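You operate a simulated robot arm through the tools that you are given. There is no shell and no other tool. Be economical: measure what you need, move in short steps, check, and stop when the job is done.

The job below is to be done with a simulated robot arm. You get a single attempt, and the scene is never put back.

JOB
Take the blue bowl and put it on the shelf of the grey cart.

The check looks at the end state, three seconds after you hand in, the way a careful person would. Anything else that was tipped, shoved, dropped, spilled or broken makes it a failure.

ROBOT AND FRAMES
A 6-joint arm with a two-finger parallel gripper on a trunk, on a base that drives. Base frame: it is fixed to the floor where the robot stands at the start and does not move with it; the origin is under the middle of the robot, x ahead of it, y to its left, z up. Readings come in mm, degrees, newtons and seconds.
With the tool pointing down near the work surface it reaches from about 320 to 700 mm from the robot's upright axis, wherever it stands. Its first joint turns from -166.0 to 166.0 degrees. Places, roughly: shelf of the grey cart [4000, 2700, 200]. Payload 4.1 kg.
The tool frame sits at the grasp point between the pads (the TCP): z along the fingers, y along the line on which they close. The tips reach 23 mm beyond it. The gripper opens to 94 mm. The fingers are 38 mm wide and 10 mm thick; the gripper's body (54 by 96 mm) begins 39 mm behind the TCP.
Orientation is that of the tool frame in the base frame, as a unit quaternion [w, x, y, z]. With the fingers straight down and closing along the base's y, the tool's x points along the base's -x, its y along +y and its z along -z.

CONTROLS
- The arm moves only by the tool send_rows. Its argument "motion" is a list of rows, each a list of 3 entries, a list of its own where there are three numbers: the shift along the tool's x, y, z in mm, then the turn, a rotation vector about the tool's x, y, z in degrees, then the finger opening in mm, from 0 to 94. In form: [[[dx, dy, dz], [ax, ay, az], grip], ...]. A call has 1 to 12 rows; each row is the pose to reach, as a shift and turn from the pose commanded when the call began, along the tool's axes at that moment. A row lasts 0.2 s, in which the tool goes at most 50 mm and 8.6 degrees; a call with a longer step from one row to the next is refused whole, and so is a gripper value outside its range. Where a pose cannot be reached the arm comes as near as it can. A force on the tool above 40 N (or 10 N above the force at the start of the call, whichever is more), or a blocked arm, ends the call early, and 0.2 s more pass. Each finger travels about 45 mm/s and halts on what it meets, pressing with about 32 N; the grip force reading is that of the motor and also rises with nothing between the fingers. The clock runs only during rows and for 0.2 s after the last one: add rows that repeat a pose to give the fingers time. The reply holds the time, the measured pose of the TCP, the force on the tool along the base axes, the opening and the grip force, in the units named above and with some noise, with the torque about the TCP (base axes, N m) and any sound that the robot's microphone picked up.
- Cameras (640 x 400 px; columns grow to the right, rows downward): "scene" is now at [21.1, 143.6, 1449.8]; the picture's right is [-0.30, -0.95, 0.00], its down [-0.70, 0.22, -0.68] and it looks along [0.65, -0.20, -0.73] (base axes); focal length 276 px, centre (320, 200). "wrist" rides on the gripper at [86, 16, -74] in the tool frame; the picture's right is [-0.18, 0.98, 0.00], its down [-0.58, -0.11, -0.81] and it looks along [-0.79, -0.15, 0.59] (tool axes); focal length 243 px, centre (320, 200). There is no depth. A picture from a camera that has moved, and an enlarged one, comes with that camera's place and axes in the base frame and with its lens. The place of the scene camera against the robot may be out by one fixed shift of up to 18 mm in any direction.
- camera(camera): a new picture of that camera. No time passes.
- raise_lower(by): slides the trunk up (or, below 0, down) by that many mm; the arm and the scene camera ride with it, the base frame stays. It gives what a move gives, with no picture.
- steer(legs): drives the robot by 1 to 6 legs, each [ahead, turn to the left] in mm and degrees, along the robot's own axes; the way and the turn of a leg run together, so that a leg with both is an arc; at most 1500 mm and 180 degrees a leg. The arm and the cameras ride along, it lands a little off, and it stops where it bumps. It gives what a move gives.
- pan_tilt(pan, tilt): turns the head with the scene camera to pan (to the left, within 155 degrees either way) and tilt (down, from -29 to 69), counted from straight ahead of the robot. It gives what a move gives.
- enlarge(camera, box): a new picture of the part [left, top, right, bottom] of that camera's present view, enlarged. No time passes.
- close_job(): hands the job in; it is judged then, once.

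Work in short steps. Places have to be worked out from the pictures, the camera data and where the tool is seen: move nearer, look again, correct. Check each grasp and each placing, and mend what went wrong. You have 120 turns and 98 pictures in all, those below and enlarged ones among them. Open the gripper and draw the arm clear of the work before you hand the job in, unless the task says otherwise; then end with one line.

The tools are called after "Request:" by a JSON object that holds its "fn" and its "kwargs". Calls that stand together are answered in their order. send_rows: Moves the arm, as the interface text tells. Its arguments: {"type":"object","properties":{"motion":{"type":"array"}},"required":["motion"]} The other tools are called the same way: raise_lower (by) slides the trunk up or down; steer (legs) drives the base; pan_tilt (pan, tilt) turns the head that bears the scene camera; camera (camera) takes a picture; enlarge (camera, box) takes an enlarged picture of a part of a camera's view; close_job () hands the job in.

At the start:

```text
time_s: 0.0
eef_pos: [425.5, 63.1, 1037.9]
ee_rot: [0.0, 0.0, 1.0, -0.001]
wrist_force: [-0.7, -1.1, -0.1]
moment: [-0.03, 0.01, 0.0]
grip_width: 93.9
gripper_force: 0.1
trunk travel left (down, up): [-400.0, 190.0]
robot x, y, heading: [-1.4, 0.3, 0.0]
head pan, tilt: [-17.3, 46.9]
```

scene: 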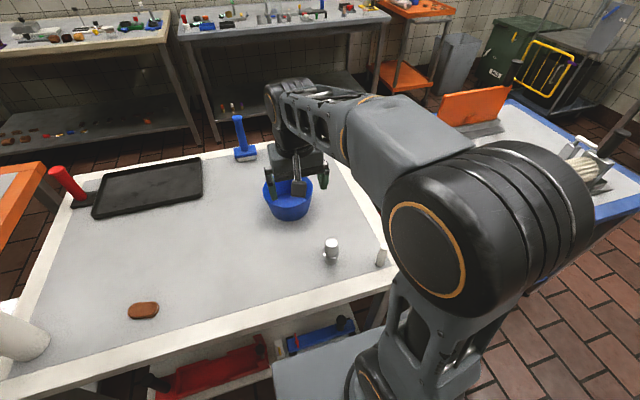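
wrist: 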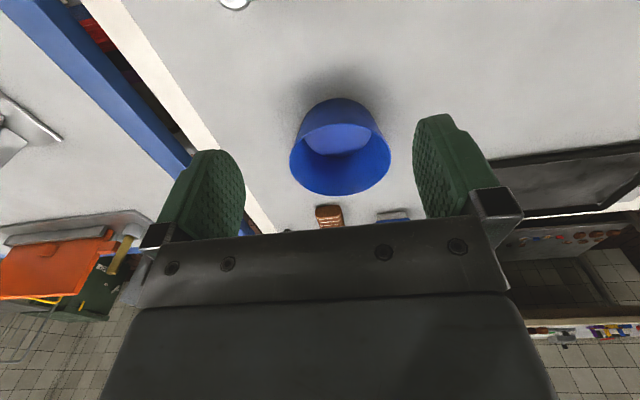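

The bowl is ahead on the table, roughly at (570, 65, 830). I'll look at it more closely from both cameras first.

Request:
{"fn": "enlarge", "kwargs": {"camera": "wrist", "box": [220, 60, 460, 240]}}

Request:
{"fn": "enlarge", "kwargs": {"camera": "scene", "box": [200, 100, 400, 280]}}

```text
2.22 times, centred on (340, 150) of wrist
camera zoom: at [338.5, 80.6, 1112.7], right [0.18, 0.98, 0.0], down [0.58, -0.11, 0.81], along [0.79, -0.15, -0.59], focal length 539 px, centre (276, 311)
```

zoom: 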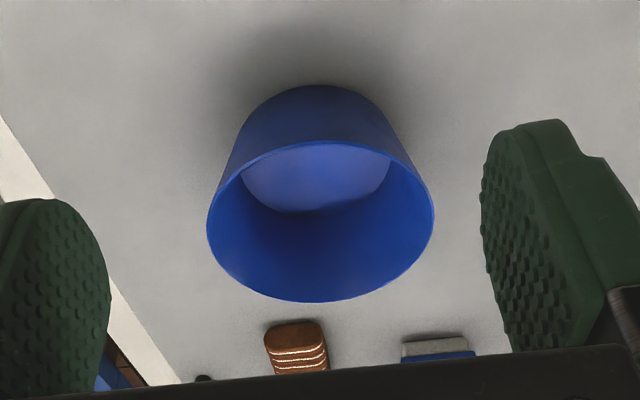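

```text
2.22 times, centred on (300, 190) of scene
camera zoom: at [21.1, 143.6, 1449.8], right [-0.3, -0.95, 0.0], down [-0.7, 0.22, -0.68], along [0.65, -0.2, -0.73], focal length 614 px, centre (364, 222)
```

zoom: 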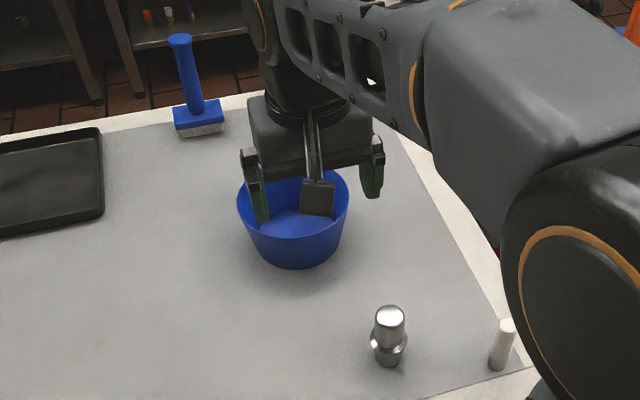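

The bowl is empty, with its rim centre near (587, 65, 865) and about 148 mm across. Before choosing a grasp I'll look toward the cart.

Request:
{"fn": "pan_tilt", "kwargs": {"pan": 34, "tilt": 15}}

Request:
{"fn": "camera", "kwargs": {"camera": "scene"}}

Request:
{"fn": "enlarge", "kwargs": {"camera": "scene", "box": [240, 130, 400, 230]}}

```text
time_s: 1.2
eef_pos: [425.0, 63.6, 1039.0]
ee_rot: [-0.001, 0.001, 1.0, 0.0]
wrist_force: [0.7, 0.1, -1.1]
moment: [0.04, 0.02, -0.01]
grip_width: 93.8
gripper_force: 0.1
trunk travel left (down, up): [-400.0, 190.0]
robot x, y, heading: [0.0, 0.2, -0.1]
head pan, tilt: [34.0, 15.0]
```

```text
93 pictures are left
camera scene: at [22.5, 219.5, 1499.2], right [0.56, -0.83, 0.0], down [-0.22, -0.14, -0.97], along [0.8, 0.54, -0.26], focal length 276 px, centre (320, 200)
```

scene: 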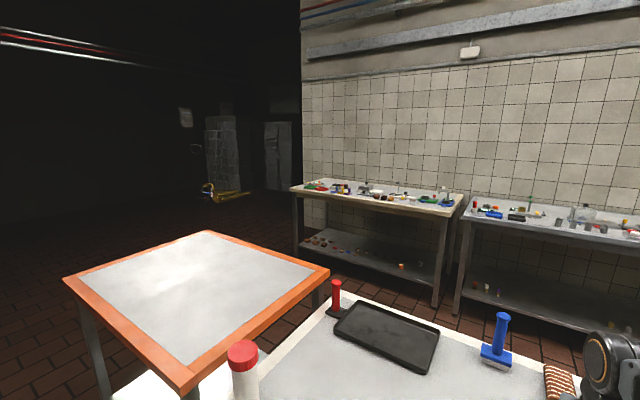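

```text
4.00 times, centred on (320, 180) of scene
camera zoom: at [22.5, 219.5, 1499.2], right [0.56, -0.83, 0.0], down [-0.22, -0.14, -0.97], along [0.8, 0.54, -0.26], focal length 1106 px, centre (320, 280)
```

zoom: 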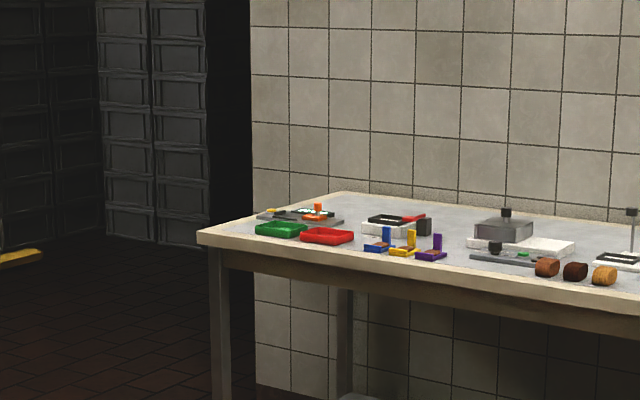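

The cart is hidden behind the wall corner near (3150, 2630), so I'll carry the bowl around and look from there. I'll take a second wrist view from a shifted position to triangulate the bowl, and point the head back at the table.

Request:
{"fn": "send_rows", "kwargs": {"motion": [[[0, 50, 0], [0, 0, 0], 94], [[0, 100, 10], [0, 0, 0], 94], [[0, 150, 30], [0, 0, 0], 94], [[0, 150, 60], [0, 0, 0], 94]]}}

Request:
{"fn": "pan_tilt", "kwargs": {"pan": -12, "tilt": 50}}

Request:
{"fn": "camera", "kwargs": {"camera": "wrist"}}

Request:
{"fn": "camera", "kwargs": {"camera": "scene"}}

```text
refused: row 2 steps farther than a row can; nothing moved
```

```text
time_s: 2.3
eef_pos: [425.3, 63.3, 1038.3]
ee_rot: [-0.001, 0.0, 1.0, 0.001]
wrist_force: [0.4, 0.2, -0.8]
moment: [0.0, -0.05, 0.01]
grip_width: 94.2
gripper_force: 0.0
trunk travel left (down, up): [-400.0, 190.0]
robot x, y, heading: [1.3, -0.2, -0.0]
head pan, tilt: [-12.0, 50.0]
```

```text
91 pictures are left
camera wrist: at [338.5, 80.6, 1112.7], right [0.18, 0.98, 0.0], down [0.58, -0.11, 0.81], along [0.79, -0.15, -0.59], focal length 243 px, centre (320, 200)
```

wrist: 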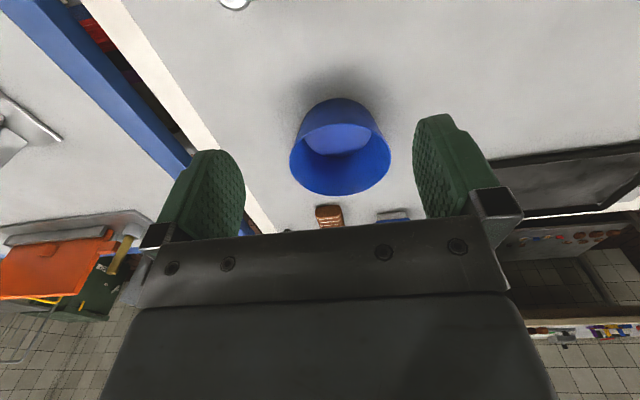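

```text
90 pictures are left
camera scene: at [20.3, 151.3, 1445.6], right [-0.21, -0.98, 0.0], down [-0.75, 0.16, -0.64], along [0.63, -0.13, -0.77], focal length 276 px, centre (320, 200)
```

scene: 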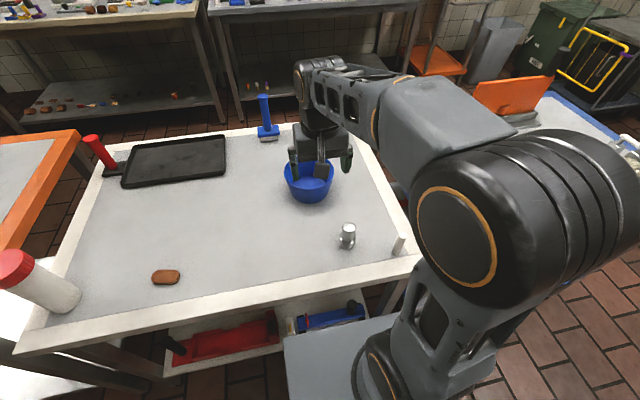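

A row stepped slightly over 50 mm, so I'll resend with smaller steps.

Request:
{"fn": "send_rows", "kwargs": {"motion": [[[0, 40, 10], [0, 0, 0], 94], [[0, 80, 20], [0, 0, 0], 94], [[0, 120, 40], [0, 0, 0], 94], [[0, 150, 60], [0, 0, 0], 94], [[0, 150, 60], [0, 0, 0], 94]]}}

Request:
{"fn": "camera", "kwargs": {"camera": "wrist"}}

Request:
{"fn": "enlarge", "kwargs": {"camera": "scene", "box": [220, 120, 420, 270]}}

```text
time_s: 3.5
eef_pos: [424.2, 212.7, 978.1]
ee_rot: [0.0, 0.001, 1.0, 0.001]
wrist_force: [0.1, -0.1, -0.1]
moment: [0.0, -0.01, -0.02]
grip_width: 94.0
gripper_force: 0.1
trunk travel left (down, up): [-400.0, 190.0]
robot x, y, heading: [-4.0, -0.7, 0.2]
head pan, tilt: [-12.0, 50.0]
```

```text
89 pictures are left
camera wrist: at [338.7, 230.5, 1052.6], right [0.18, 0.98, 0.0], down [0.58, -0.11, 0.81], along [0.79, -0.15, -0.59], focal length 243 px, centre (320, 200)
```

wrist: 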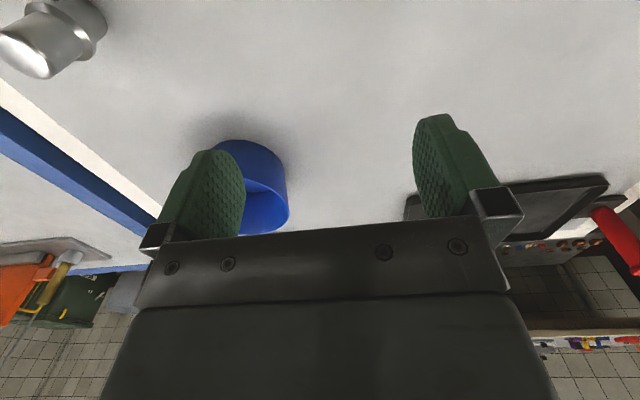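

```text
2.67 times, centred on (320, 195) of scene
camera zoom: at [20.4, 151.6, 1445.5], right [-0.21, -0.98, 0.0], down [-0.75, 0.16, -0.64], along [0.63, -0.13, -0.77], focal length 737 px, centre (320, 213)
```

zoom: 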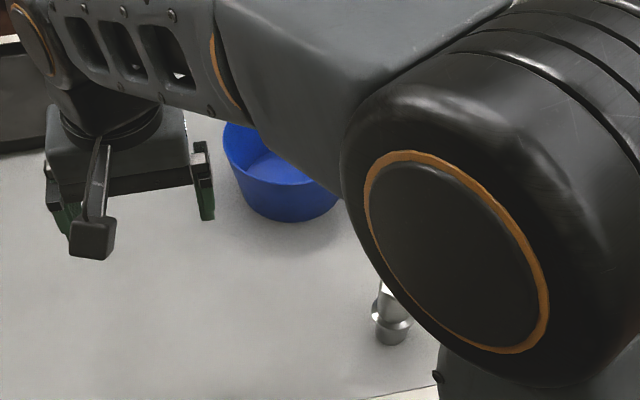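

Triangulation gives a rim centre of about (586, 65, 857), 150 mm in diameter, with walls tapering about 15°. I'll grasp the left wall with the tool pitched 30° forward and rolled 15° to match the taper, and go first to a pose above that wall.

Request:
{"fn": "send_rows", "kwargs": {"motion": [[[-33, -15, 11], [2.93, -5.96, -0.79], 94], [[-66, -29, 21], [5.86, -11.9, -1.57], 94], [[-100, -44, 32], [8.8, -17.9, -2.36], 94], [[-133, -58, 42], [11.7, -23.8, -3.14], 94], [[-166, -73, 53], [14.66, -29.8, -3.93], 94], [[-166, -73, 53], [14.66, -29.8, -3.93], 94]]}}

Request:
{"fn": "camera", "kwargs": {"camera": "wrist"}}

Request:
{"fn": "enlarge", "kwargs": {"camera": "scene", "box": [220, 100, 420, 250]}}

```text
time_s: 4.9
eef_pos: [592.8, 139.2, 925.8]
ee_rot: [0.257, -0.033, 0.958, -0.126]
wrist_force: [0.2, -0.1, -0.6]
moment: [0.0, -0.01, 0.0]
grip_width: 94.1
gripper_force: 0.0
trunk travel left (down, up): [-400.0, 190.0]
robot x, y, heading: [0.8, 0.4, 0.1]
head pan, tilt: [-12.0, 50.0]
```

```text
87 pictures are left
camera wrist: at [479.1, 162.8, 942.1], right [0.16, 0.97, -0.17], down [0.1, 0.15, 0.98], along [0.98, -0.17, -0.07], focal length 243 px, centre (320, 200)
```

wrist: 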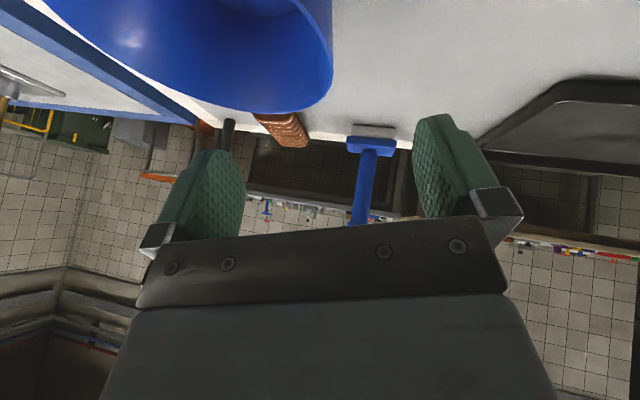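

```text
2.67 times, centred on (320, 175) of scene
camera zoom: at [20.6, 151.3, 1445.6], right [-0.21, -0.98, 0.0], down [-0.75, 0.16, -0.64], along [0.63, -0.13, -0.77], focal length 737 px, centre (320, 267)
```

zoom: 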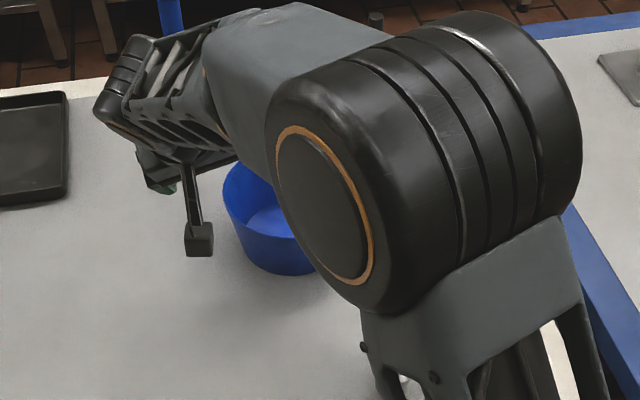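

The new view puts the rim at z ≈ 864 with the left wall where I expected it. I'll descend most of the way and check.

Request:
{"fn": "send_rows", "kwargs": {"motion": [[[10, 4, 16], [0, 0, 0], 94], [[20, 8.5, 33], [0, 0, 0], 94], [[28, 12, 46], [0, 0, 0], 94], [[28, 12, 46], [0, 0, 0], 94]]}}

Request:
{"fn": "camera", "kwargs": {"camera": "wrist"}}

```text
time_s: 5.9
eef_pos: [588.8, 137.8, 869.5]
ee_rot: [0.256, -0.034, 0.958, -0.126]
wrist_force: [0.2, 0.4, -0.9]
moment: [-0.01, 0.01, 0.03]
grip_width: 93.9
gripper_force: 0.0
trunk travel left (down, up): [-400.0, 190.0]
robot x, y, heading: [-2.8, 0.8, 0.1]
head pan, tilt: [-12.0, 50.0]
```

```text
85 pictures are left
camera wrist: at [477.3, 160.2, 886.4], right [0.16, 0.97, -0.17], down [0.1, 0.15, 0.98], along [0.98, -0.17, -0.07], focal length 243 px, centre (320, 200)
```

wrist: 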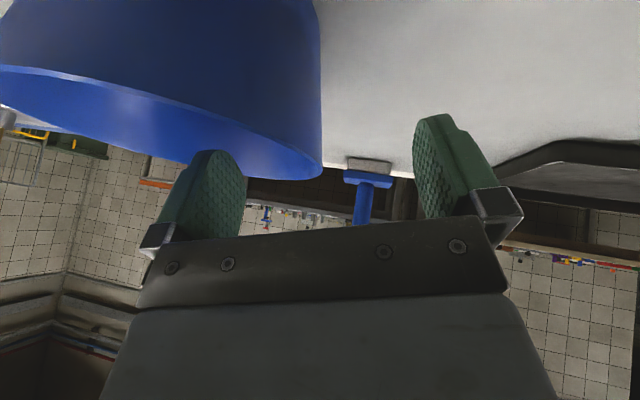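

The wall lies midway between the fingers. I'll descend the last 20 mm and close.

Request:
{"fn": "send_rows", "kwargs": {"motion": [[[4, 1.9, 9], [0, 0, 0], 94], [[8, 3.7, 18], [0, 0, 0], 94], [[8, 3.7, 18], [0, 0, 0], 94]]}}

Request:
{"fn": "camera", "kwargs": {"camera": "wrist"}}

```text
time_s: 6.7
eef_pos: [591.9, 137.1, 850.1]
ee_rot: [0.257, -0.034, 0.958, -0.126]
wrist_force: [0.3, -0.5, -0.6]
moment: [0.01, 0.03, 0.0]
grip_width: 94.0
gripper_force: 0.0
trunk travel left (down, up): [-400.0, 190.0]
robot x, y, heading: [-0.2, -0.1, 0.1]
head pan, tilt: [-12.0, 50.0]
```

```text
84 pictures are left
camera wrist: at [479.6, 158.6, 866.7], right [0.16, 0.97, -0.17], down [0.1, 0.15, 0.98], along [0.98, -0.17, -0.07], focal length 243 px, centre (320, 200)
```

wrist: 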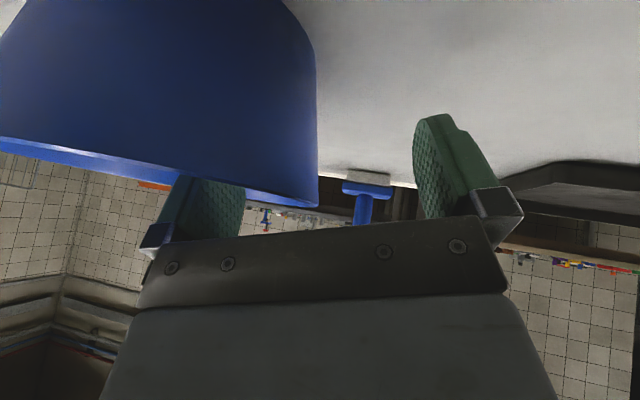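

The wall is well between the pads, about 4 mm toward the inner finger. I'll nudge the tool that way and close.

Request:
{"fn": "send_rows", "kwargs": {"motion": [[[0, -4, 0], [0, 0, 0], 80], [[0, -4, 0], [0, 0, 0], 60], [[0, -4, 0], [0, 0, 0], 40], [[0, -4, 0], [0, 0, 0], 20], [[0, -4, 0], [0, 0, 0], 0], [[0, -4, 0], [0, 0, 0], 0], [[0, -4, 0], [0, 0, 0], 0], [[0, -4, 0], [0, 0, 0], 0]]}}

Request:
{"fn": "camera", "kwargs": {"camera": "wrist"}}

```text
time_s: 8.5
eef_pos: [591.4, 132.2, 851.1]
ee_rot: [0.255, -0.034, 0.958, -0.127]
wrist_force: [0.5, -0.2, -1.2]
moment: [0.04, 0.04, 0.01]
grip_width: 10.8
gripper_force: 31.6
trunk travel left (down, up): [-400.0, 190.0]
robot x, y, heading: [0.7, 0.8, -0.1]
head pan, tilt: [-12.0, 50.0]
```

```text
83 pictures are left
camera wrist: at [479.6, 154.8, 867.5], right [0.16, 0.97, -0.17], down [0.1, 0.15, 0.98], along [0.98, -0.17, -0.07], focal length 243 px, centre (320, 200)
```

wrist: 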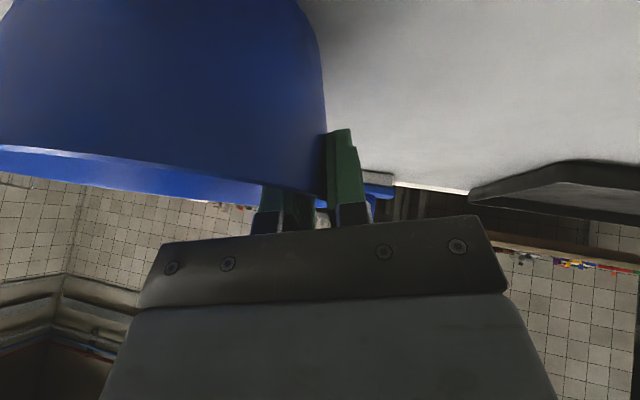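

The grip closed on the wall (10.8 mm opening, 32 N). Lifting 20 mm, then further.

Request:
{"fn": "send_rows", "kwargs": {"motion": [[[-5, -2.6, -8.4], [0, 0, 0], 0], [[-10, -5, -17], [0, 0, 0], 0], [[-19, -10, -33], [0, 0, 0], 0], [[-29, -15.5, -50], [0, 0, 0], 0], [[-39, -21, -67], [0, 0, 0], 0], [[-39, -21, -67], [0, 0, 0], 0]]}}

Request:
{"fn": "camera", "kwargs": {"camera": "wrist"}}

Request:
{"fn": "camera", "kwargs": {"camera": "scene"}}

```text
time_s: 9.9
eef_pos: [592.7, 132.3, 931.7]
ee_rot: [0.256, -0.034, 0.958, -0.125]
wrist_force: [-0.4, -0.5, -1.8]
moment: [0.11, -0.01, -0.01]
grip_width: 10.6
gripper_force: 32.0
trunk travel left (down, up): [-400.0, 190.0]
robot x, y, heading: [0.1, -3.9, -0.1]
head pan, tilt: [-12.0, 50.0]
```

```text
82 pictures are left
camera wrist: at [480.4, 154.9, 947.8], right [0.16, 0.97, -0.17], down [0.1, 0.15, 0.98], along [0.98, -0.17, -0.07], focal length 243 px, centre (320, 200)
```

wrist: 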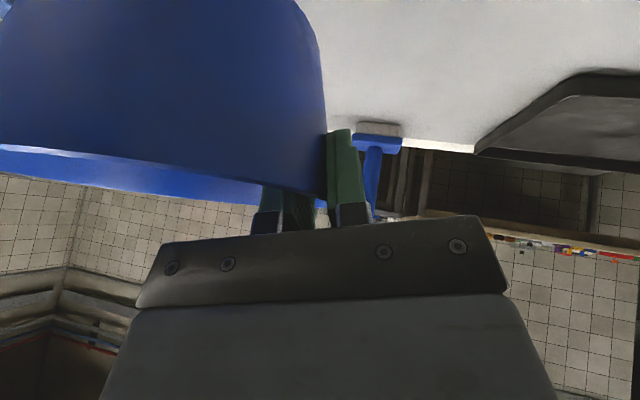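

```text
81 pictures are left
camera scene: at [20.3, 151.3, 1445.6], right [-0.21, -0.98, 0.0], down [-0.75, 0.16, -0.64], along [0.63, -0.13, -0.77], focal length 276 px, centre (320, 200)
```

scene: 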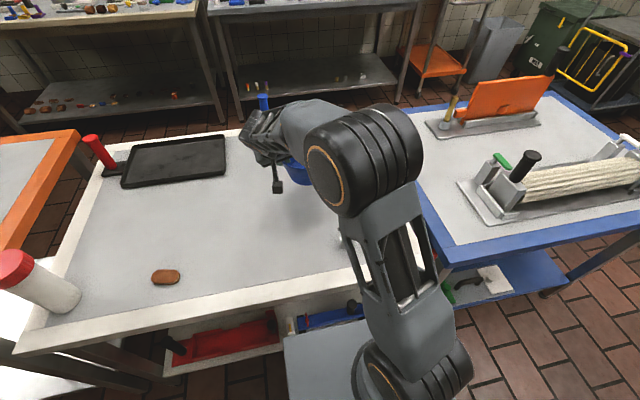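

The bowl is held and hasn't shifted. I'll raise the trunk for clearance, then check behind and to the left before driving.

Request:
{"fn": "raise_lower", "kwargs": {"by": 100}}

Request:
{"fn": "send_rows", "kwargs": {"motion": [[[35, 0, -20], [0, 0, 0], 0], [[70, 0, -40], [0, 0, 0], 0], [[104, 0, -60], [0, 0, 0], 0], [[130, 0, -75], [0, 0, 0], 0], [[130, 0, -75], [0, 0, 0], 0]]}}

Request:
{"fn": "pan_tilt", "kwargs": {"pan": 75, "tilt": 30}}

Request:
{"fn": "camera", "kwargs": {"camera": "scene"}}

Request:
{"fn": "pan_tilt", "kwargs": {"pan": 150, "tilt": 30}}

Request:
{"fn": "camera", "kwargs": {"camera": "scene"}}

```text
time_s: 11.3
eef_pos: [592.8, 133.6, 1031.2]
ee_rot: [0.256, -0.034, 0.958, -0.125]
wrist_force: [-0.3, -0.8, -1.2]
moment: [0.09, -0.01, -0.03]
grip_width: 10.5
gripper_force: 32.0
trunk travel left (down, up): [-500.0, 90.0]
robot x, y, heading: [-1.3, 1.5, -0.4]
head pan, tilt: [-12.0, 50.0]
```

```text
time_s: 12.5
eef_pos: [442.6, 132.2, 1031.9]
ee_rot: [0.257, -0.033, 0.958, -0.127]
wrist_force: [-0.3, -0.3, -1.2]
moment: [0.06, 0.04, 0.03]
grip_width: 10.6
gripper_force: 31.9
trunk travel left (down, up): [-500.0, 90.0]
robot x, y, heading: [0.5, -1.5, 0.1]
head pan, tilt: [-12.0, 50.0]
```

```text
time_s: 14.1
eef_pos: [443.5, 132.7, 1033.1]
ee_rot: [0.256, -0.034, 0.958, -0.126]
wrist_force: [-0.4, -0.1, -1.1]
moment: [0.06, 0.01, 0.03]
grip_width: 10.8
gripper_force: 32.3
trunk travel left (down, up): [-500.0, 90.0]
robot x, y, heading: [-0.9, -2.7, 0.1]
head pan, tilt: [75.0, 30.0]
```

```text
80 pictures are left
camera scene: at [-31.5, 254.7, 1575.1], right [0.97, -0.26, 0.0], down [-0.13, -0.48, -0.87], along [0.22, 0.84, -0.5], focal length 276 px, centre (320, 200)
```

scene: 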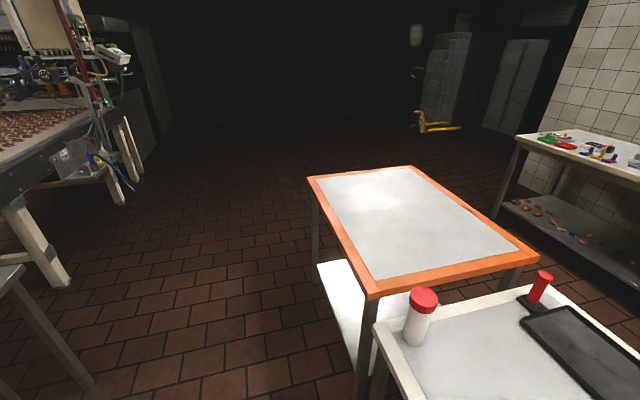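

```text
time_s: 15.6
eef_pos: [442.6, 133.3, 1031.2]
ee_rot: [0.256, -0.034, 0.958, -0.127]
wrist_force: [0.0, 0.1, -1.5]
moment: [0.07, -0.01, -0.02]
grip_width: 10.8
gripper_force: 32.1
trunk travel left (down, up): [-500.0, 90.0]
robot x, y, heading: [-0.0, -4.0, 0.0]
head pan, tilt: [150.0, 30.0]
```

```text
79 pictures are left
camera scene: at [-133.2, 212.6, 1575.1], right [0.5, 0.87, 0.0], down [0.43, -0.25, -0.87], along [-0.75, 0.43, -0.5], focal length 276 px, centre (320, 200)
```

scene: 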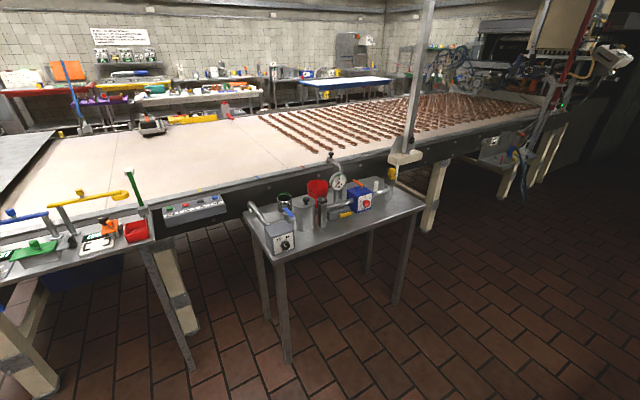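

The floor behind is clear to about x = -1000. The path is back 380, turn left, then up the aisle at x ≈ -380, between the orange table (x > 290) and the side tables (x < -1010).

Request:
{"fn": "steer", "kwargs": {"legs": [[-380, 0], [0, 90]]}}

Request:
{"fn": "pan_tilt", "kwargs": {"pan": -25, "tilt": 20}}

Request:
{"fn": "camera", "kwargs": {"camera": "scene"}}

```text
time_s: 21.8
eef_pos: [-513.8, 442.3, 1031.2]
ee_rot: [-0.271, 0.701, -0.653, -0.093]
wrist_force: [0.9, -1.1, -1.4]
moment: [0.01, 0.1, -0.03]
grip_width: 10.6
gripper_force: 32.1
trunk travel left (down, up): [-500.0, 90.0]
robot x, y, heading: [-385.5, -2.4, 90.2]
head pan, tilt: [150.0, 30.0]
```

```text
time_s: 24.4
eef_pos: [-515.4, 443.6, 1032.6]
ee_rot: [-0.271, 0.701, -0.653, -0.092]
wrist_force: [0.2, 0.4, -1.0]
moment: [0.01, 0.07, 0.01]
grip_width: 10.4
gripper_force: 31.7
trunk travel left (down, up): [-500.0, 90.0]
robot x, y, heading: [-381.2, 2.2, 90.2]
head pan, tilt: [-25.0, 20.0]
```

```text
78 pictures are left
camera scene: at [-504.6, 25.3, 1591.1], right [0.91, -0.42, 0.0], down [-0.14, -0.31, -0.94], along [0.4, 0.85, -0.34], focal length 276 px, centre (320, 200)
```

scene: 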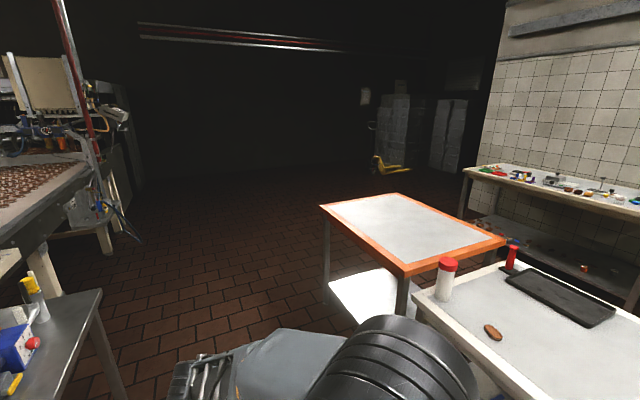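

The aisle is clear, so I'll drive up it, turn right, move ahead a little and look.

Request:
{"fn": "steer", "kwargs": {"legs": [[1400, 0], [1200, 0], [0, -90], [1200, 0]]}}

Request:
{"fn": "pan_tilt", "kwargs": {"pan": 0, "tilt": 20}}

Request:
{"fn": "camera", "kwargs": {"camera": "scene"}}

```text
time_s: 46.5
eef_pos: [1237.9, 2758.9, 1031.9]
ee_rot: [0.256, -0.043, 0.958, -0.124]
wrist_force: [-0.2, 0.0, -0.1]
moment: [0.12, -0.01, 0.02]
grip_width: 10.6
gripper_force: 32.3
trunk travel left (down, up): [-500.0, 90.0]
robot x, y, heading: [795.9, 2616.5, 1.2]
head pan, tilt: [-25.0, 20.0]
```

```text
time_s: 47.4
eef_pos: [1238.4, 2758.7, 1032.0]
ee_rot: [0.257, -0.044, 0.957, -0.124]
wrist_force: [-0.9, -0.5, -1.5]
moment: [0.08, 0.02, 0.0]
grip_width: 10.6
gripper_force: 32.1
trunk travel left (down, up): [-500.0, 90.0]
robot x, y, heading: [796.1, 2615.9, 1.0]
head pan, tilt: [0.0, 20.0]
```

```text
77 pictures are left
camera scene: at [832.5, 2784.3, 1591.1], right [0.02, -1.0, 0.0], down [-0.34, -0.01, -0.94], along [0.94, 0.02, -0.34], focal length 276 px, centre (320, 200)
```

scene: 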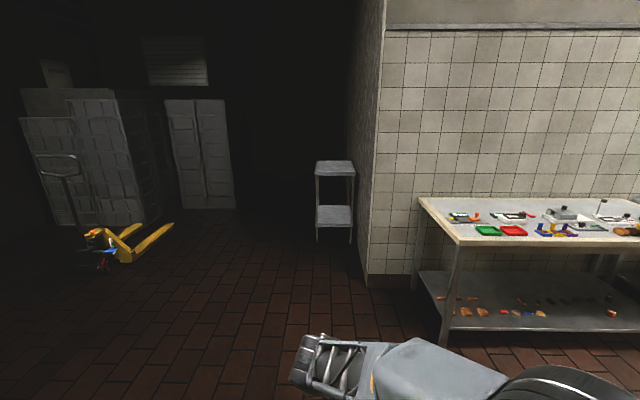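

The grey cart is visible around the corner, with a top and a lower shelf. I'll zoom in on it.

Request:
{"fn": "enlarge", "kwargs": {"camera": "scene", "box": [290, 145, 386, 255]}}

```text
3.64 times, centred on (338, 200) of scene
camera zoom: at [832.5, 2784.3, 1591.1], right [0.02, -1.0, 0.0], down [-0.34, -0.01, -0.94], along [0.94, 0.02, -0.34], focal length 1006 px, centre (254, 200)
```

zoom: 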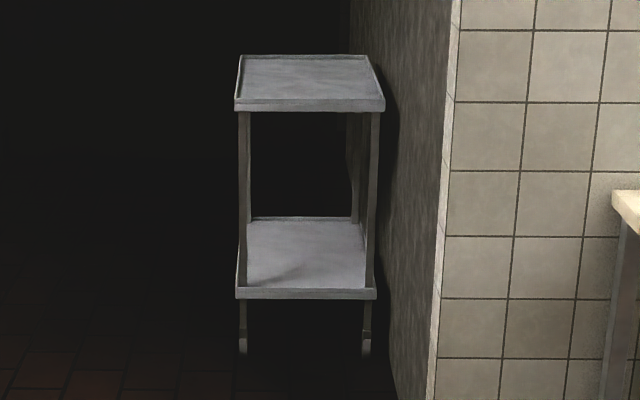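

The cart's shelf front edge is near x = 3785 and it spans y ≈ 2455–2900. It runs back to about x = 4430 and sits close against a wall on its right. The long left side looks open and has room, so I'll approach from there, going first to about (2990, 3390).

Request:
{"fn": "steer", "kwargs": {"legs": [[0, 18.5], [1170, 0], [1170, 0], [0, -19.5]]}}

Request:
{"fn": "pan_tilt", "kwargs": {"pan": -30, "tilt": 30}}

Request:
{"fn": "camera", "kwargs": {"camera": "scene"}}

```text
time_s: 61.1
eef_pos: [3461.9, 3528.4, 1032.3]
ee_rot: [0.256, -0.033, 0.958, -0.126]
wrist_force: [1.0, 0.1, -1.0]
moment: [0.06, -0.03, 0.04]
grip_width: 10.5
gripper_force: 31.7
trunk travel left (down, up): [-500.0, 90.0]
robot x, y, heading: [3025.5, 3393.6, -0.0]
head pan, tilt: [0.0, 20.0]
```

```text
time_s: 62.0
eef_pos: [3462.9, 3530.0, 1031.2]
ee_rot: [0.256, -0.033, 0.958, -0.126]
wrist_force: [-0.7, 0.6, -1.1]
moment: [0.05, 0.02, 0.0]
grip_width: 10.3
gripper_force: 31.7
trunk travel left (down, up): [-500.0, 90.0]
robot x, y, heading: [3021.8, 3398.7, 0.2]
head pan, tilt: [-30.0, 30.0]
```

```text
75 pictures are left
camera scene: at [3043.1, 3519.6, 1575.1], right [-0.5, -0.87, 0.0], down [-0.43, 0.25, -0.87], along [0.75, -0.43, -0.5], focal length 276 px, centre (320, 200)
```

scene: 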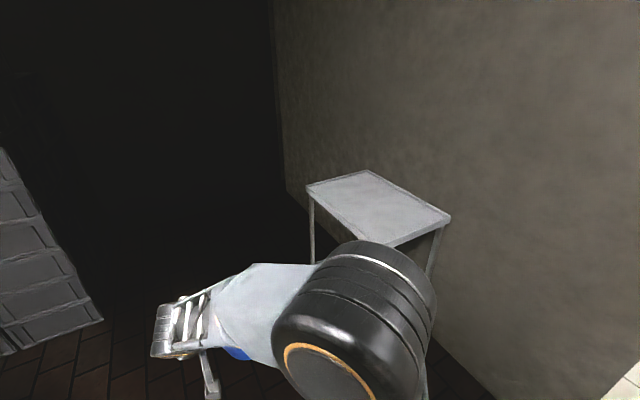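

The cart now measures about x 3690–4325, y 2420–2855, top at z ≈ 835, and it is open on this side. I'll drive alongside its middle and turn to face it.

Request:
{"fn": "steer", "kwargs": {"legs": [[915, 0], [0, -90]]}}

Request:
{"fn": "pan_tilt", "kwargs": {"pan": 10, "tilt": 50}}

Request:
{"fn": "camera", "kwargs": {"camera": "scene"}}

Request:
{"fn": "camera", "kwargs": {"camera": "wrist"}}

```text
time_s: 70.7
eef_pos: [4076.0, 2953.0, 1031.8]
ee_rot: [0.092, 0.653, 0.701, -0.27]
wrist_force: [-0.6, -0.1, -0.9]
moment: [-0.03, -0.07, -0.01]
grip_width: 10.2
gripper_force: 32.2
trunk travel left (down, up): [-500.0, 90.0]
robot x, y, heading: [3945.8, 3394.2, -89.7]
head pan, tilt: [-30.0, 30.0]
```

```text
time_s: 71.8
eef_pos: [4077.2, 2953.0, 1031.6]
ee_rot: [0.093, 0.653, 0.702, -0.271]
wrist_force: [-0.7, -0.1, -1.6]
moment: [0.01, -0.1, 0.01]
grip_width: 10.2
gripper_force: 31.9
trunk travel left (down, up): [-500.0, 90.0]
robot x, y, heading: [3944.0, 3396.2, -89.9]
head pan, tilt: [10.0, 50.0]
```

```text
74 pictures are left
camera scene: at [4128.7, 3380.7, 1545.6], right [-0.98, -0.17, 0.0], down [-0.13, 0.75, -0.64], along [0.11, -0.63, -0.77], focal length 276 px, centre (320, 200)
```

scene: 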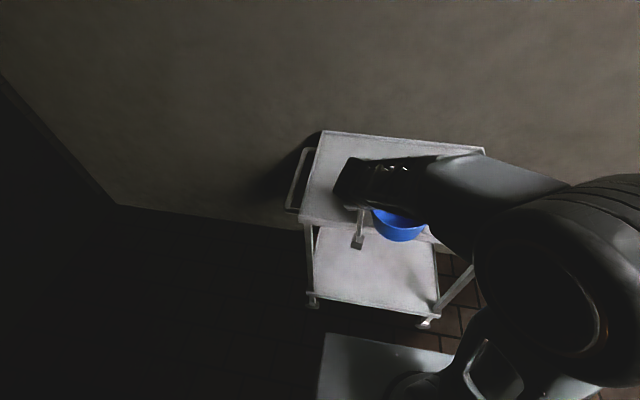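

```text
73 pictures are left
camera wrist: at [4098.0, 3066.3, 1047.8], right [0.97, -0.16, -0.17], down [0.15, -0.1, 0.98], along [-0.17, -0.98, -0.07], focal length 243 px, centre (320, 200)
```

wrist: 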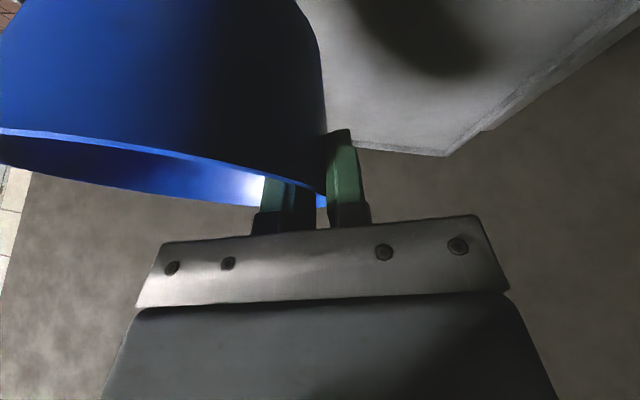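

The bowl is level and close to the top deck's edge, which is at y ≈ 2880. I'll back off 220 mm, lower the trunk, then extend the arm so I can come in under the deck by driving forward.

Request:
{"fn": "steer", "kwargs": {"legs": [[-225, 0]]}}

Request:
{"fn": "raise_lower", "kwargs": {"by": -400}}

Request:
{"fn": "send_rows", "kwargs": {"motion": [[[-33, 0, 19], [0, 0, 0], 0], [[-65, 0, 38], [0, 0, 0], 0], [[-98, 0, 57], [0, 0, 0], 0], [[-130, 0, 75], [0, 0, 0], 0], [[-130, 0, 75], [0, 0, 0], 0]]}}

Request:
{"fn": "camera", "kwargs": {"camera": "scene"}}

```text
time_s: 73.5
eef_pos: [4076.9, 3179.4, 1031.7]
ee_rot: [0.093, 0.653, 0.702, -0.27]
wrist_force: [-0.1, -0.8, 0.1]
moment: [0.02, -0.05, -0.03]
grip_width: 10.2
gripper_force: 32.2
trunk travel left (down, up): [-500.0, 90.0]
robot x, y, heading: [3947.3, 3625.6, -90.0]
head pan, tilt: [10.0, 50.0]
```

```text
time_s: 77.3
eef_pos: [4077.2, 3179.8, 631.4]
ee_rot: [0.092, 0.653, 0.702, -0.27]
wrist_force: [0.0, 0.0, -0.9]
moment: [0.01, -0.07, -0.01]
grip_width: 10.2
gripper_force: 32.0
trunk travel left (down, up): [-100.0, 490.0]
robot x, y, heading: [3948.5, 3622.5, -89.6]
head pan, tilt: [10.0, 50.0]
```

```text
time_s: 78.5
eef_pos: [4076.3, 3028.9, 631.0]
ee_rot: [0.092, 0.653, 0.701, -0.27]
wrist_force: [-0.1, 0.0, -1.1]
moment: [-0.04, -0.11, -0.01]
grip_width: 10.1
gripper_force: 32.6
trunk travel left (down, up): [-100.0, 490.0]
robot x, y, heading: [3943.7, 3621.5, -90.0]
head pan, tilt: [10.0, 50.0]
```

```text
72 pictures are left
camera scene: at [4128.4, 3607.3, 1145.5], right [-0.98, -0.17, 0.0], down [-0.13, 0.75, -0.64], along [0.11, -0.63, -0.77], focal length 276 px, centre (320, 200)
```

scene: 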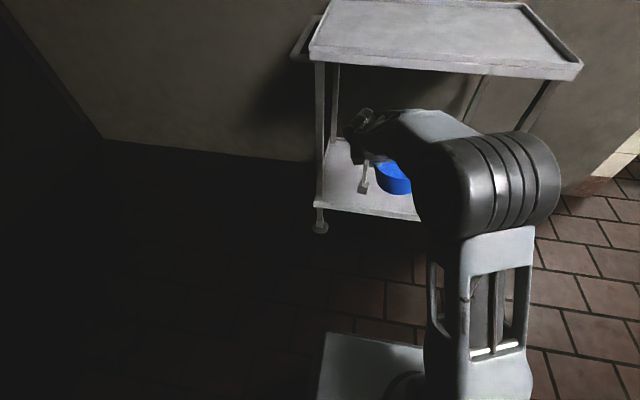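

There is a clear view with the bowl in front of the cart. I'll lower the trunk the last 100 mm, then bring the arm down 180 mm in free space.

Request:
{"fn": "raise_lower", "kwargs": {"by": -100}}

Request:
{"fn": "send_rows", "kwargs": {"motion": [[[17.4, 9.3, 30], [0, 0, 0], 0], [[34.8, 18.6, 60], [0, 0, 0], 0], [[52, 28, 90], [0, 0, 0], 0], [[69.6, 37.3, 120.5], [0, 0, 0], 0], [[87, 46.6, 150.6], [0, 0, 0], 0], [[87, 46.6, 150.6], [0, 0, 0], 0]]}}

Request:
{"fn": "pan_tilt", "kwargs": {"pan": -15, "tilt": 45}}

Request:
{"fn": "camera", "kwargs": {"camera": "scene"}}

Request:
{"fn": "camera", "kwargs": {"camera": "wrist"}}

```text
time_s: 79.8
eef_pos: [4077.3, 3029.2, 530.9]
ee_rot: [0.092, 0.653, 0.701, -0.27]
wrist_force: [-0.3, -0.6, -1.3]
moment: [0.01, -0.07, 0.03]
grip_width: 10.3
gripper_force: 32.4
trunk travel left (down, up): [0.0, 590.0]
robot x, y, heading: [3940.6, 3622.7, -89.9]
head pan, tilt: [10.0, 50.0]
```

```text
time_s: 81.2
eef_pos: [4077.4, 3029.7, 349.3]
ee_rot: [0.093, 0.653, 0.701, -0.27]
wrist_force: [-0.2, 0.4, -1.8]
moment: [0.02, -0.07, -0.02]
grip_width: 10.2
gripper_force: 32.3
trunk travel left (down, up): [0.0, 590.0]
robot x, y, heading: [3940.5, 3624.0, -90.1]
head pan, tilt: [10.0, 50.0]
```

```text
time_s: 82.1
eef_pos: [4076.2, 3029.0, 349.6]
ee_rot: [0.092, 0.654, 0.7, -0.27]
wrist_force: [-0.6, 0.4, -0.7]
moment: [0.03, -0.09, 0.01]
grip_width: 10.1
gripper_force: 31.7
trunk travel left (down, up): [0.0, 590.0]
robot x, y, heading: [3941.1, 3621.4, -89.7]
head pan, tilt: [-15.0, 45.0]
```

```text
71 pictures are left
camera scene: at [4094.1, 3604.5, 1052.4], right [-0.97, 0.26, 0.0], down [0.18, 0.68, -0.71], along [-0.18, -0.68, -0.71], focal length 276 px, centre (320, 200)
```

scene: 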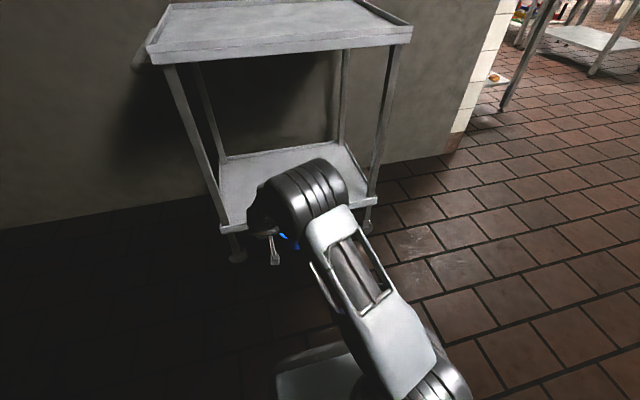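

```text
70 pictures are left
camera wrist: at [4097.3, 3142.7, 366.4], right [0.97, -0.16, -0.17], down [0.15, -0.1, 0.98], along [-0.17, -0.98, -0.07], focal length 243 px, centre (320, 200)
```

wrist: 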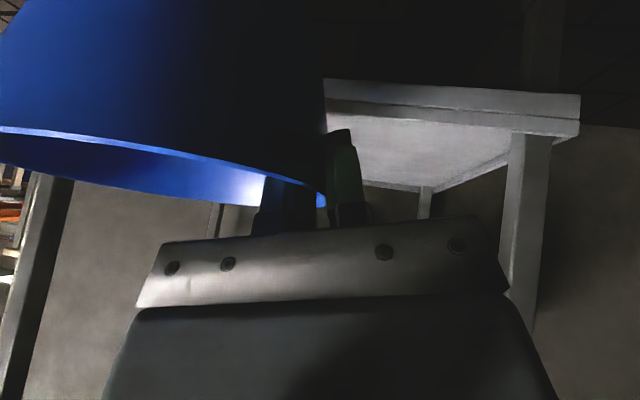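

The shelf's edge reads z ≈ 228 at y ≈ 2870, and the bowl bottom is about 50 mm above it, centred between the posts. I'll drive forward 200 mm and check.

Request:
{"fn": "steer", "kwargs": {"legs": [[200, 0]]}}

Request:
{"fn": "camera", "kwargs": {"camera": "scene"}}

Request:
{"fn": "camera", "kwargs": {"camera": "wrist"}}

```text
time_s: 83.7
eef_pos: [4077.2, 2826.2, 349.7]
ee_rot: [0.092, 0.653, 0.702, -0.27]
wrist_force: [0.7, -0.1, -1.2]
moment: [0.0, -0.04, 0.03]
grip_width: 10.1
gripper_force: 32.2
trunk travel left (down, up): [0.0, 590.0]
robot x, y, heading: [3945.0, 3419.2, -89.8]
head pan, tilt: [-15.0, 45.0]
```

```text
69 pictures are left
camera scene: at [4094.1, 3402.5, 1052.5], right [-0.97, 0.26, 0.0], down [0.18, 0.68, -0.71], along [-0.18, -0.68, -0.71], focal length 276 px, centre (320, 200)
```

scene: 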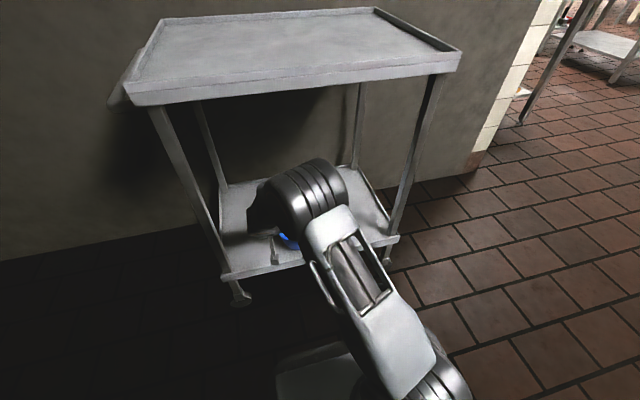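

```text
68 pictures are left
camera wrist: at [4097.5, 2940.8, 366.4], right [0.97, -0.16, -0.17], down [0.15, -0.1, 0.98], along [-0.17, -0.98, -0.07], focal length 243 px, centre (320, 200)
```

wrist: 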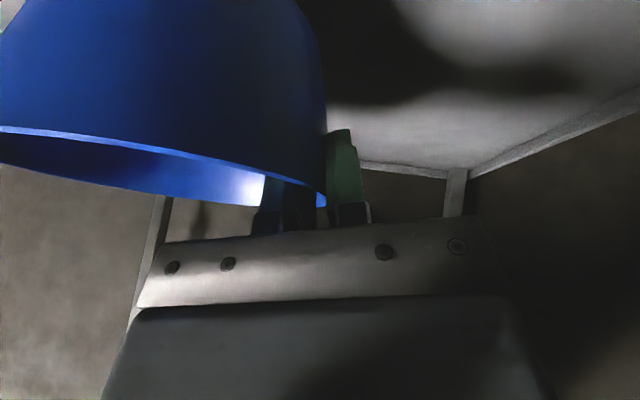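

The bowl is over the shelf's front strip, and the arm is well below the top deck. Moving 110 mm further in.

Request:
{"fn": "steer", "kwargs": {"legs": [[110, 0]]}}

Request:
{"fn": "camera", "kwargs": {"camera": "scene"}}

Request:
{"fn": "camera", "kwargs": {"camera": "wrist"}}

```text
time_s: 84.9
eef_pos: [4077.2, 2717.4, 350.0]
ee_rot: [0.092, 0.653, 0.701, -0.271]
wrist_force: [-0.1, -0.1, -2.0]
moment: [0.04, -0.14, 0.01]
grip_width: 10.2
gripper_force: 32.3
trunk travel left (down, up): [0.0, 590.0]
robot x, y, heading: [3942.8, 3308.8, -89.8]
head pan, tilt: [-15.0, 45.0]
```

```text
67 pictures are left
camera scene: at [4094.2, 3292.4, 1052.5], right [-0.97, 0.26, 0.0], down [0.18, 0.68, -0.71], along [-0.18, -0.68, -0.71], focal length 276 px, centre (320, 200)
```

scene: 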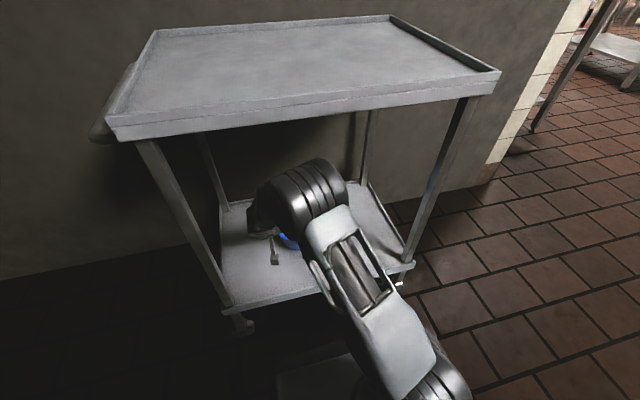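

```text
66 pictures are left
camera wrist: at [4097.8, 2830.6, 366.4], right [0.97, -0.16, -0.17], down [0.15, -0.1, 0.98], along [-0.17, -0.98, -0.07], focal length 243 px, centre (320, 200)
```

wrist: 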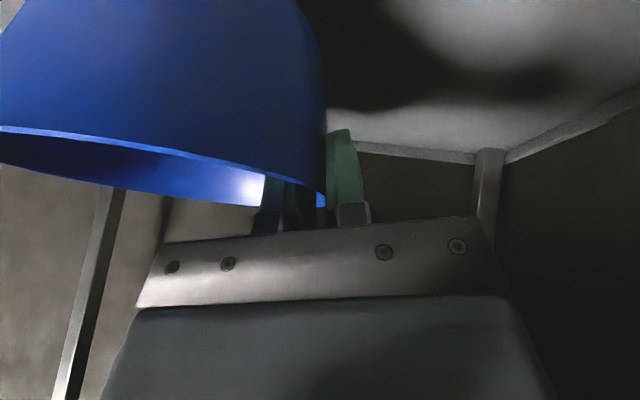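

I'm well inside the shelf. Lowering 40 mm first, then fine steps while watching the force.

Request:
{"fn": "send_rows", "kwargs": {"motion": [[[6.4, 3.5, 11.2], [0, 0, 0], 0], [[12.9, 6.9, 22.3], [0, 0, 0], 0], [[19.3, 10.4, 33.5], [0, 0, 0], 0], [[19.3, 10.4, 33.5], [0, 0, 0], 0]]}}

Request:
{"fn": "send_rows", "kwargs": {"motion": [[[1.9, 1, 3.3], [0, 0, 0], 0], [[3.9, 2.1, 6.7], [0, 0, 0], 0], [[3.9, 2.1, 6.7], [0, 0, 0], 0]]}}

Request:
{"fn": "camera", "kwargs": {"camera": "wrist"}}

```text
time_s: 85.9
eef_pos: [4076.4, 2716.4, 312.1]
ee_rot: [0.094, 0.653, 0.701, -0.271]
wrist_force: [0.0, 1.0, 18.1]
moment: [0.48, 0.3, -0.06]
grip_width: 10.4
gripper_force: 31.7
trunk travel left (down, up): [0.0, 590.0]
robot x, y, heading: [3946.6, 3309.6, -90.0]
head pan, tilt: [-15.0, 45.0]
```

```text
time_s: 86.7
eef_pos: [4076.6, 2716.9, 305.2]
ee_rot: [0.094, 0.654, 0.7, -0.272]
wrist_force: [-0.3, -4.9, 27.1]
moment: [0.09, 0.5, 0.1]
grip_width: 10.9
gripper_force: 31.6
trunk travel left (down, up): [0.0, 590.0]
robot x, y, heading: [3943.1, 3310.5, -90.0]
head pan, tilt: [-15.0, 45.0]
```

```text
65 pictures are left
camera wrist: at [4097.5, 2830.4, 320.2], right [0.97, -0.16, -0.16], down [0.15, -0.1, 0.98], along [-0.17, -0.98, -0.07], focal length 243 px, centre (320, 200)
```

wrist: 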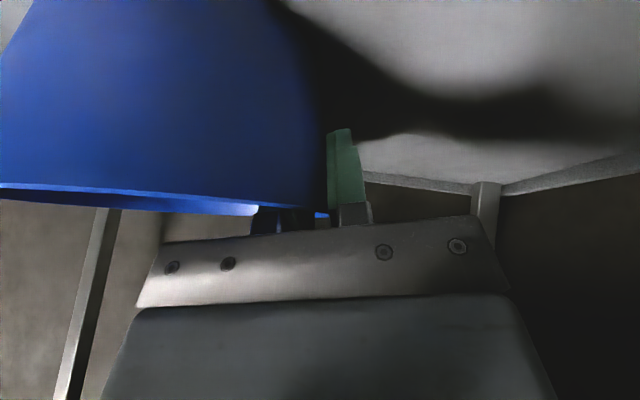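

Contact came at about TCP z = 315 and I pressed a bit too far, with 27 N now and the bowl slightly rotated in the grip. I'll back up 8 mm and look.

Request:
{"fn": "send_rows", "kwargs": {"motion": [[[-1.9, -1, -3.3], [0, 0, 0], 0], [[-3.9, -2.1, -6.7], [0, 0, 0], 0], [[-3.9, -2.1, -6.7], [0, 0, 0], 0]]}}

Request:
{"fn": "camera", "kwargs": {"camera": "wrist"}}

Request:
{"fn": "enlarge", "kwargs": {"camera": "scene", "box": [200, 170, 360, 310]}}

```text
time_s: 87.5
eef_pos: [4076.3, 2717.9, 309.8]
ee_rot: [0.092, 0.653, 0.702, -0.269]
wrist_force: [0.3, -0.4, -2.0]
moment: [0.02, -0.08, 0.01]
grip_width: 10.0
gripper_force: 32.0
trunk travel left (down, up): [0.0, 590.0]
robot x, y, heading: [3945.1, 3311.1, -89.9]
head pan, tilt: [-15.0, 45.0]
```

```text
64 pictures are left
camera wrist: at [4097.9, 2831.5, 325.6], right [0.97, -0.16, -0.17], down [0.15, -0.1, 0.98], along [-0.17, -0.98, -0.08], focal length 243 px, centre (320, 200)
```

wrist: 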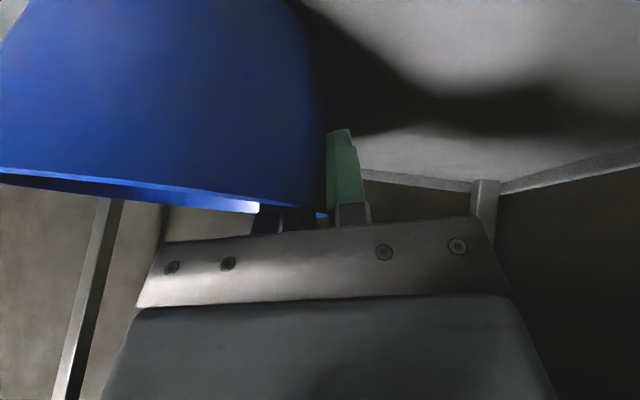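

```text
2.86 times, centred on (280, 240) of scene
camera zoom: at [4094.2, 3292.5, 1052.3], right [-0.97, 0.26, 0.0], down [0.18, 0.68, -0.71], along [-0.18, -0.68, -0.71], focal length 790 px, centre (434, 86)
```

zoom: 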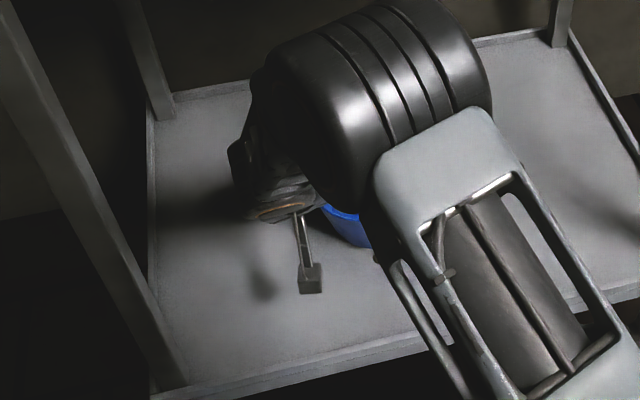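

The contact is released and the bowl is only slightly tilted. Lowering by 3 mm to touch lightly.

Request:
{"fn": "send_rows", "kwargs": {"motion": [[[0.5, 0.25, 0.8], [0, 0, 0], 0], [[1, 0.5, 1.7], [0, 0, 0], 0], [[1, 0.5, 1.7], [0, 0, 0], 0]]}}

Request:
{"fn": "send_rows", "kwargs": {"motion": [[[0.5, 0.25, 0.8], [0, 0, 0], 0], [[0.7, 0.4, 1.3], [0, 0, 0], 0], [[0.7, 0.4, 1.3], [0, 0, 0], 0]]}}

```text
time_s: 88.3
eef_pos: [4076.8, 2717.6, 308.4]
ee_rot: [0.092, 0.653, 0.701, -0.27]
wrist_force: [0.7, -0.1, -1.9]
moment: [0.01, -0.09, -0.01]
grip_width: 10.3
gripper_force: 32.1
trunk travel left (down, up): [0.0, 590.0]
robot x, y, heading: [3943.2, 3310.5, -90.0]
head pan, tilt: [-15.0, 45.0]
```

```text
time_s: 89.1
eef_pos: [4077.3, 2716.7, 306.9]
ee_rot: [0.092, 0.653, 0.702, -0.27]
wrist_force: [0.0, -0.6, -1.0]
moment: [-0.05, -0.11, -0.01]
grip_width: 9.9
gripper_force: 31.7
trunk travel left (down, up): [0.0, 590.0]
robot x, y, heading: [3945.7, 3308.7, -90.1]
head pan, tilt: [-15.0, 45.0]
```

No contact yet, so another 2 mm or so.

Request:
{"fn": "send_rows", "kwargs": {"motion": [[[0.5, 0.25, 0.8], [0, 0, 0], 0], [[1, 0.5, 1.7], [0, 0, 0], 0], [[1, 0.5, 1.7], [0, 0, 0], 0]]}}

Request:
{"fn": "enlarge", "kwargs": {"camera": "wrist", "box": [0, 0, 400, 250]}}

```text
time_s: 89.9
eef_pos: [4077.3, 2716.9, 304.7]
ee_rot: [0.093, 0.653, 0.701, -0.271]
wrist_force: [0.2, 2.6, 8.5]
moment: [0.26, 0.06, -0.1]
grip_width: 9.8
gripper_force: 32.0
trunk travel left (down, up): [0.0, 590.0]
robot x, y, heading: [3941.4, 3309.5, -90.1]
head pan, tilt: [-15.0, 45.0]
```

```text
1.60 times, centred on (200, 125) of wrist
camera zoom: at [4097.8, 2830.4, 321.5], right [0.97, -0.16, -0.17], down [0.15, -0.1, 0.98], along [-0.17, -0.98, -0.07], focal length 388 px, centre (512, 320)
```

zoom: 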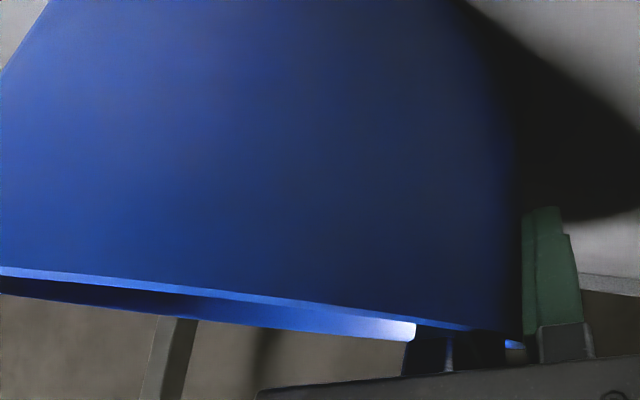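

It's in light contact at 8.5 N and nearly flat. I'll open the fingers in place and check that the bowl sits.

Request:
{"fn": "send_rows", "kwargs": {"motion": [[[0, 0, 0], [0, 0, 0], 14], [[0, 0, 0], [0, 0, 0], 22], [[0, 0, 0], [0, 0, 0], 34], [[0, 0, 0], [0, 0, 0], 46], [[0, 0, 0], [0, 0, 0], 50], [[0, 0, 0], [0, 0, 0], 50]]}}

Request:
{"fn": "camera", "kwargs": {"camera": "wrist"}}

```text
time_s: 91.3
eef_pos: [4075.3, 2718.6, 303.5]
ee_rot: [0.091, 0.653, 0.701, -0.27]
wrist_force: [-0.1, 0.0, 0.4]
moment: [0.04, -0.01, 0.01]
grip_width: 50.1
gripper_force: 0.1
trunk travel left (down, up): [0.0, 590.0]
robot x, y, heading: [3943.8, 3309.1, -90.0]
head pan, tilt: [-15.0, 45.0]
```

```text
61 pictures are left
camera wrist: at [4097.6, 2830.6, 320.7], right [0.97, -0.16, -0.17], down [0.15, -0.1, 0.98], along [-0.17, -0.98, -0.07], focal length 243 px, centre (320, 200)
```

wrist: 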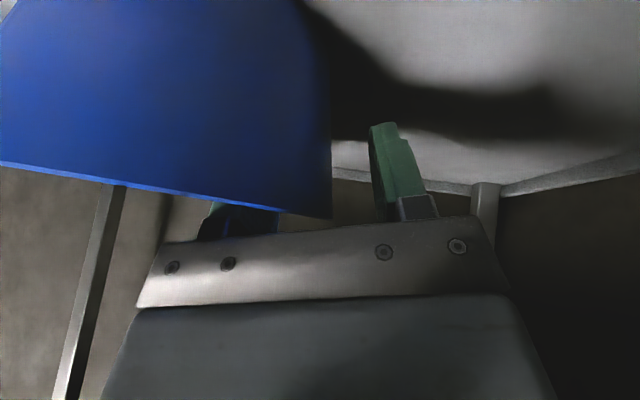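

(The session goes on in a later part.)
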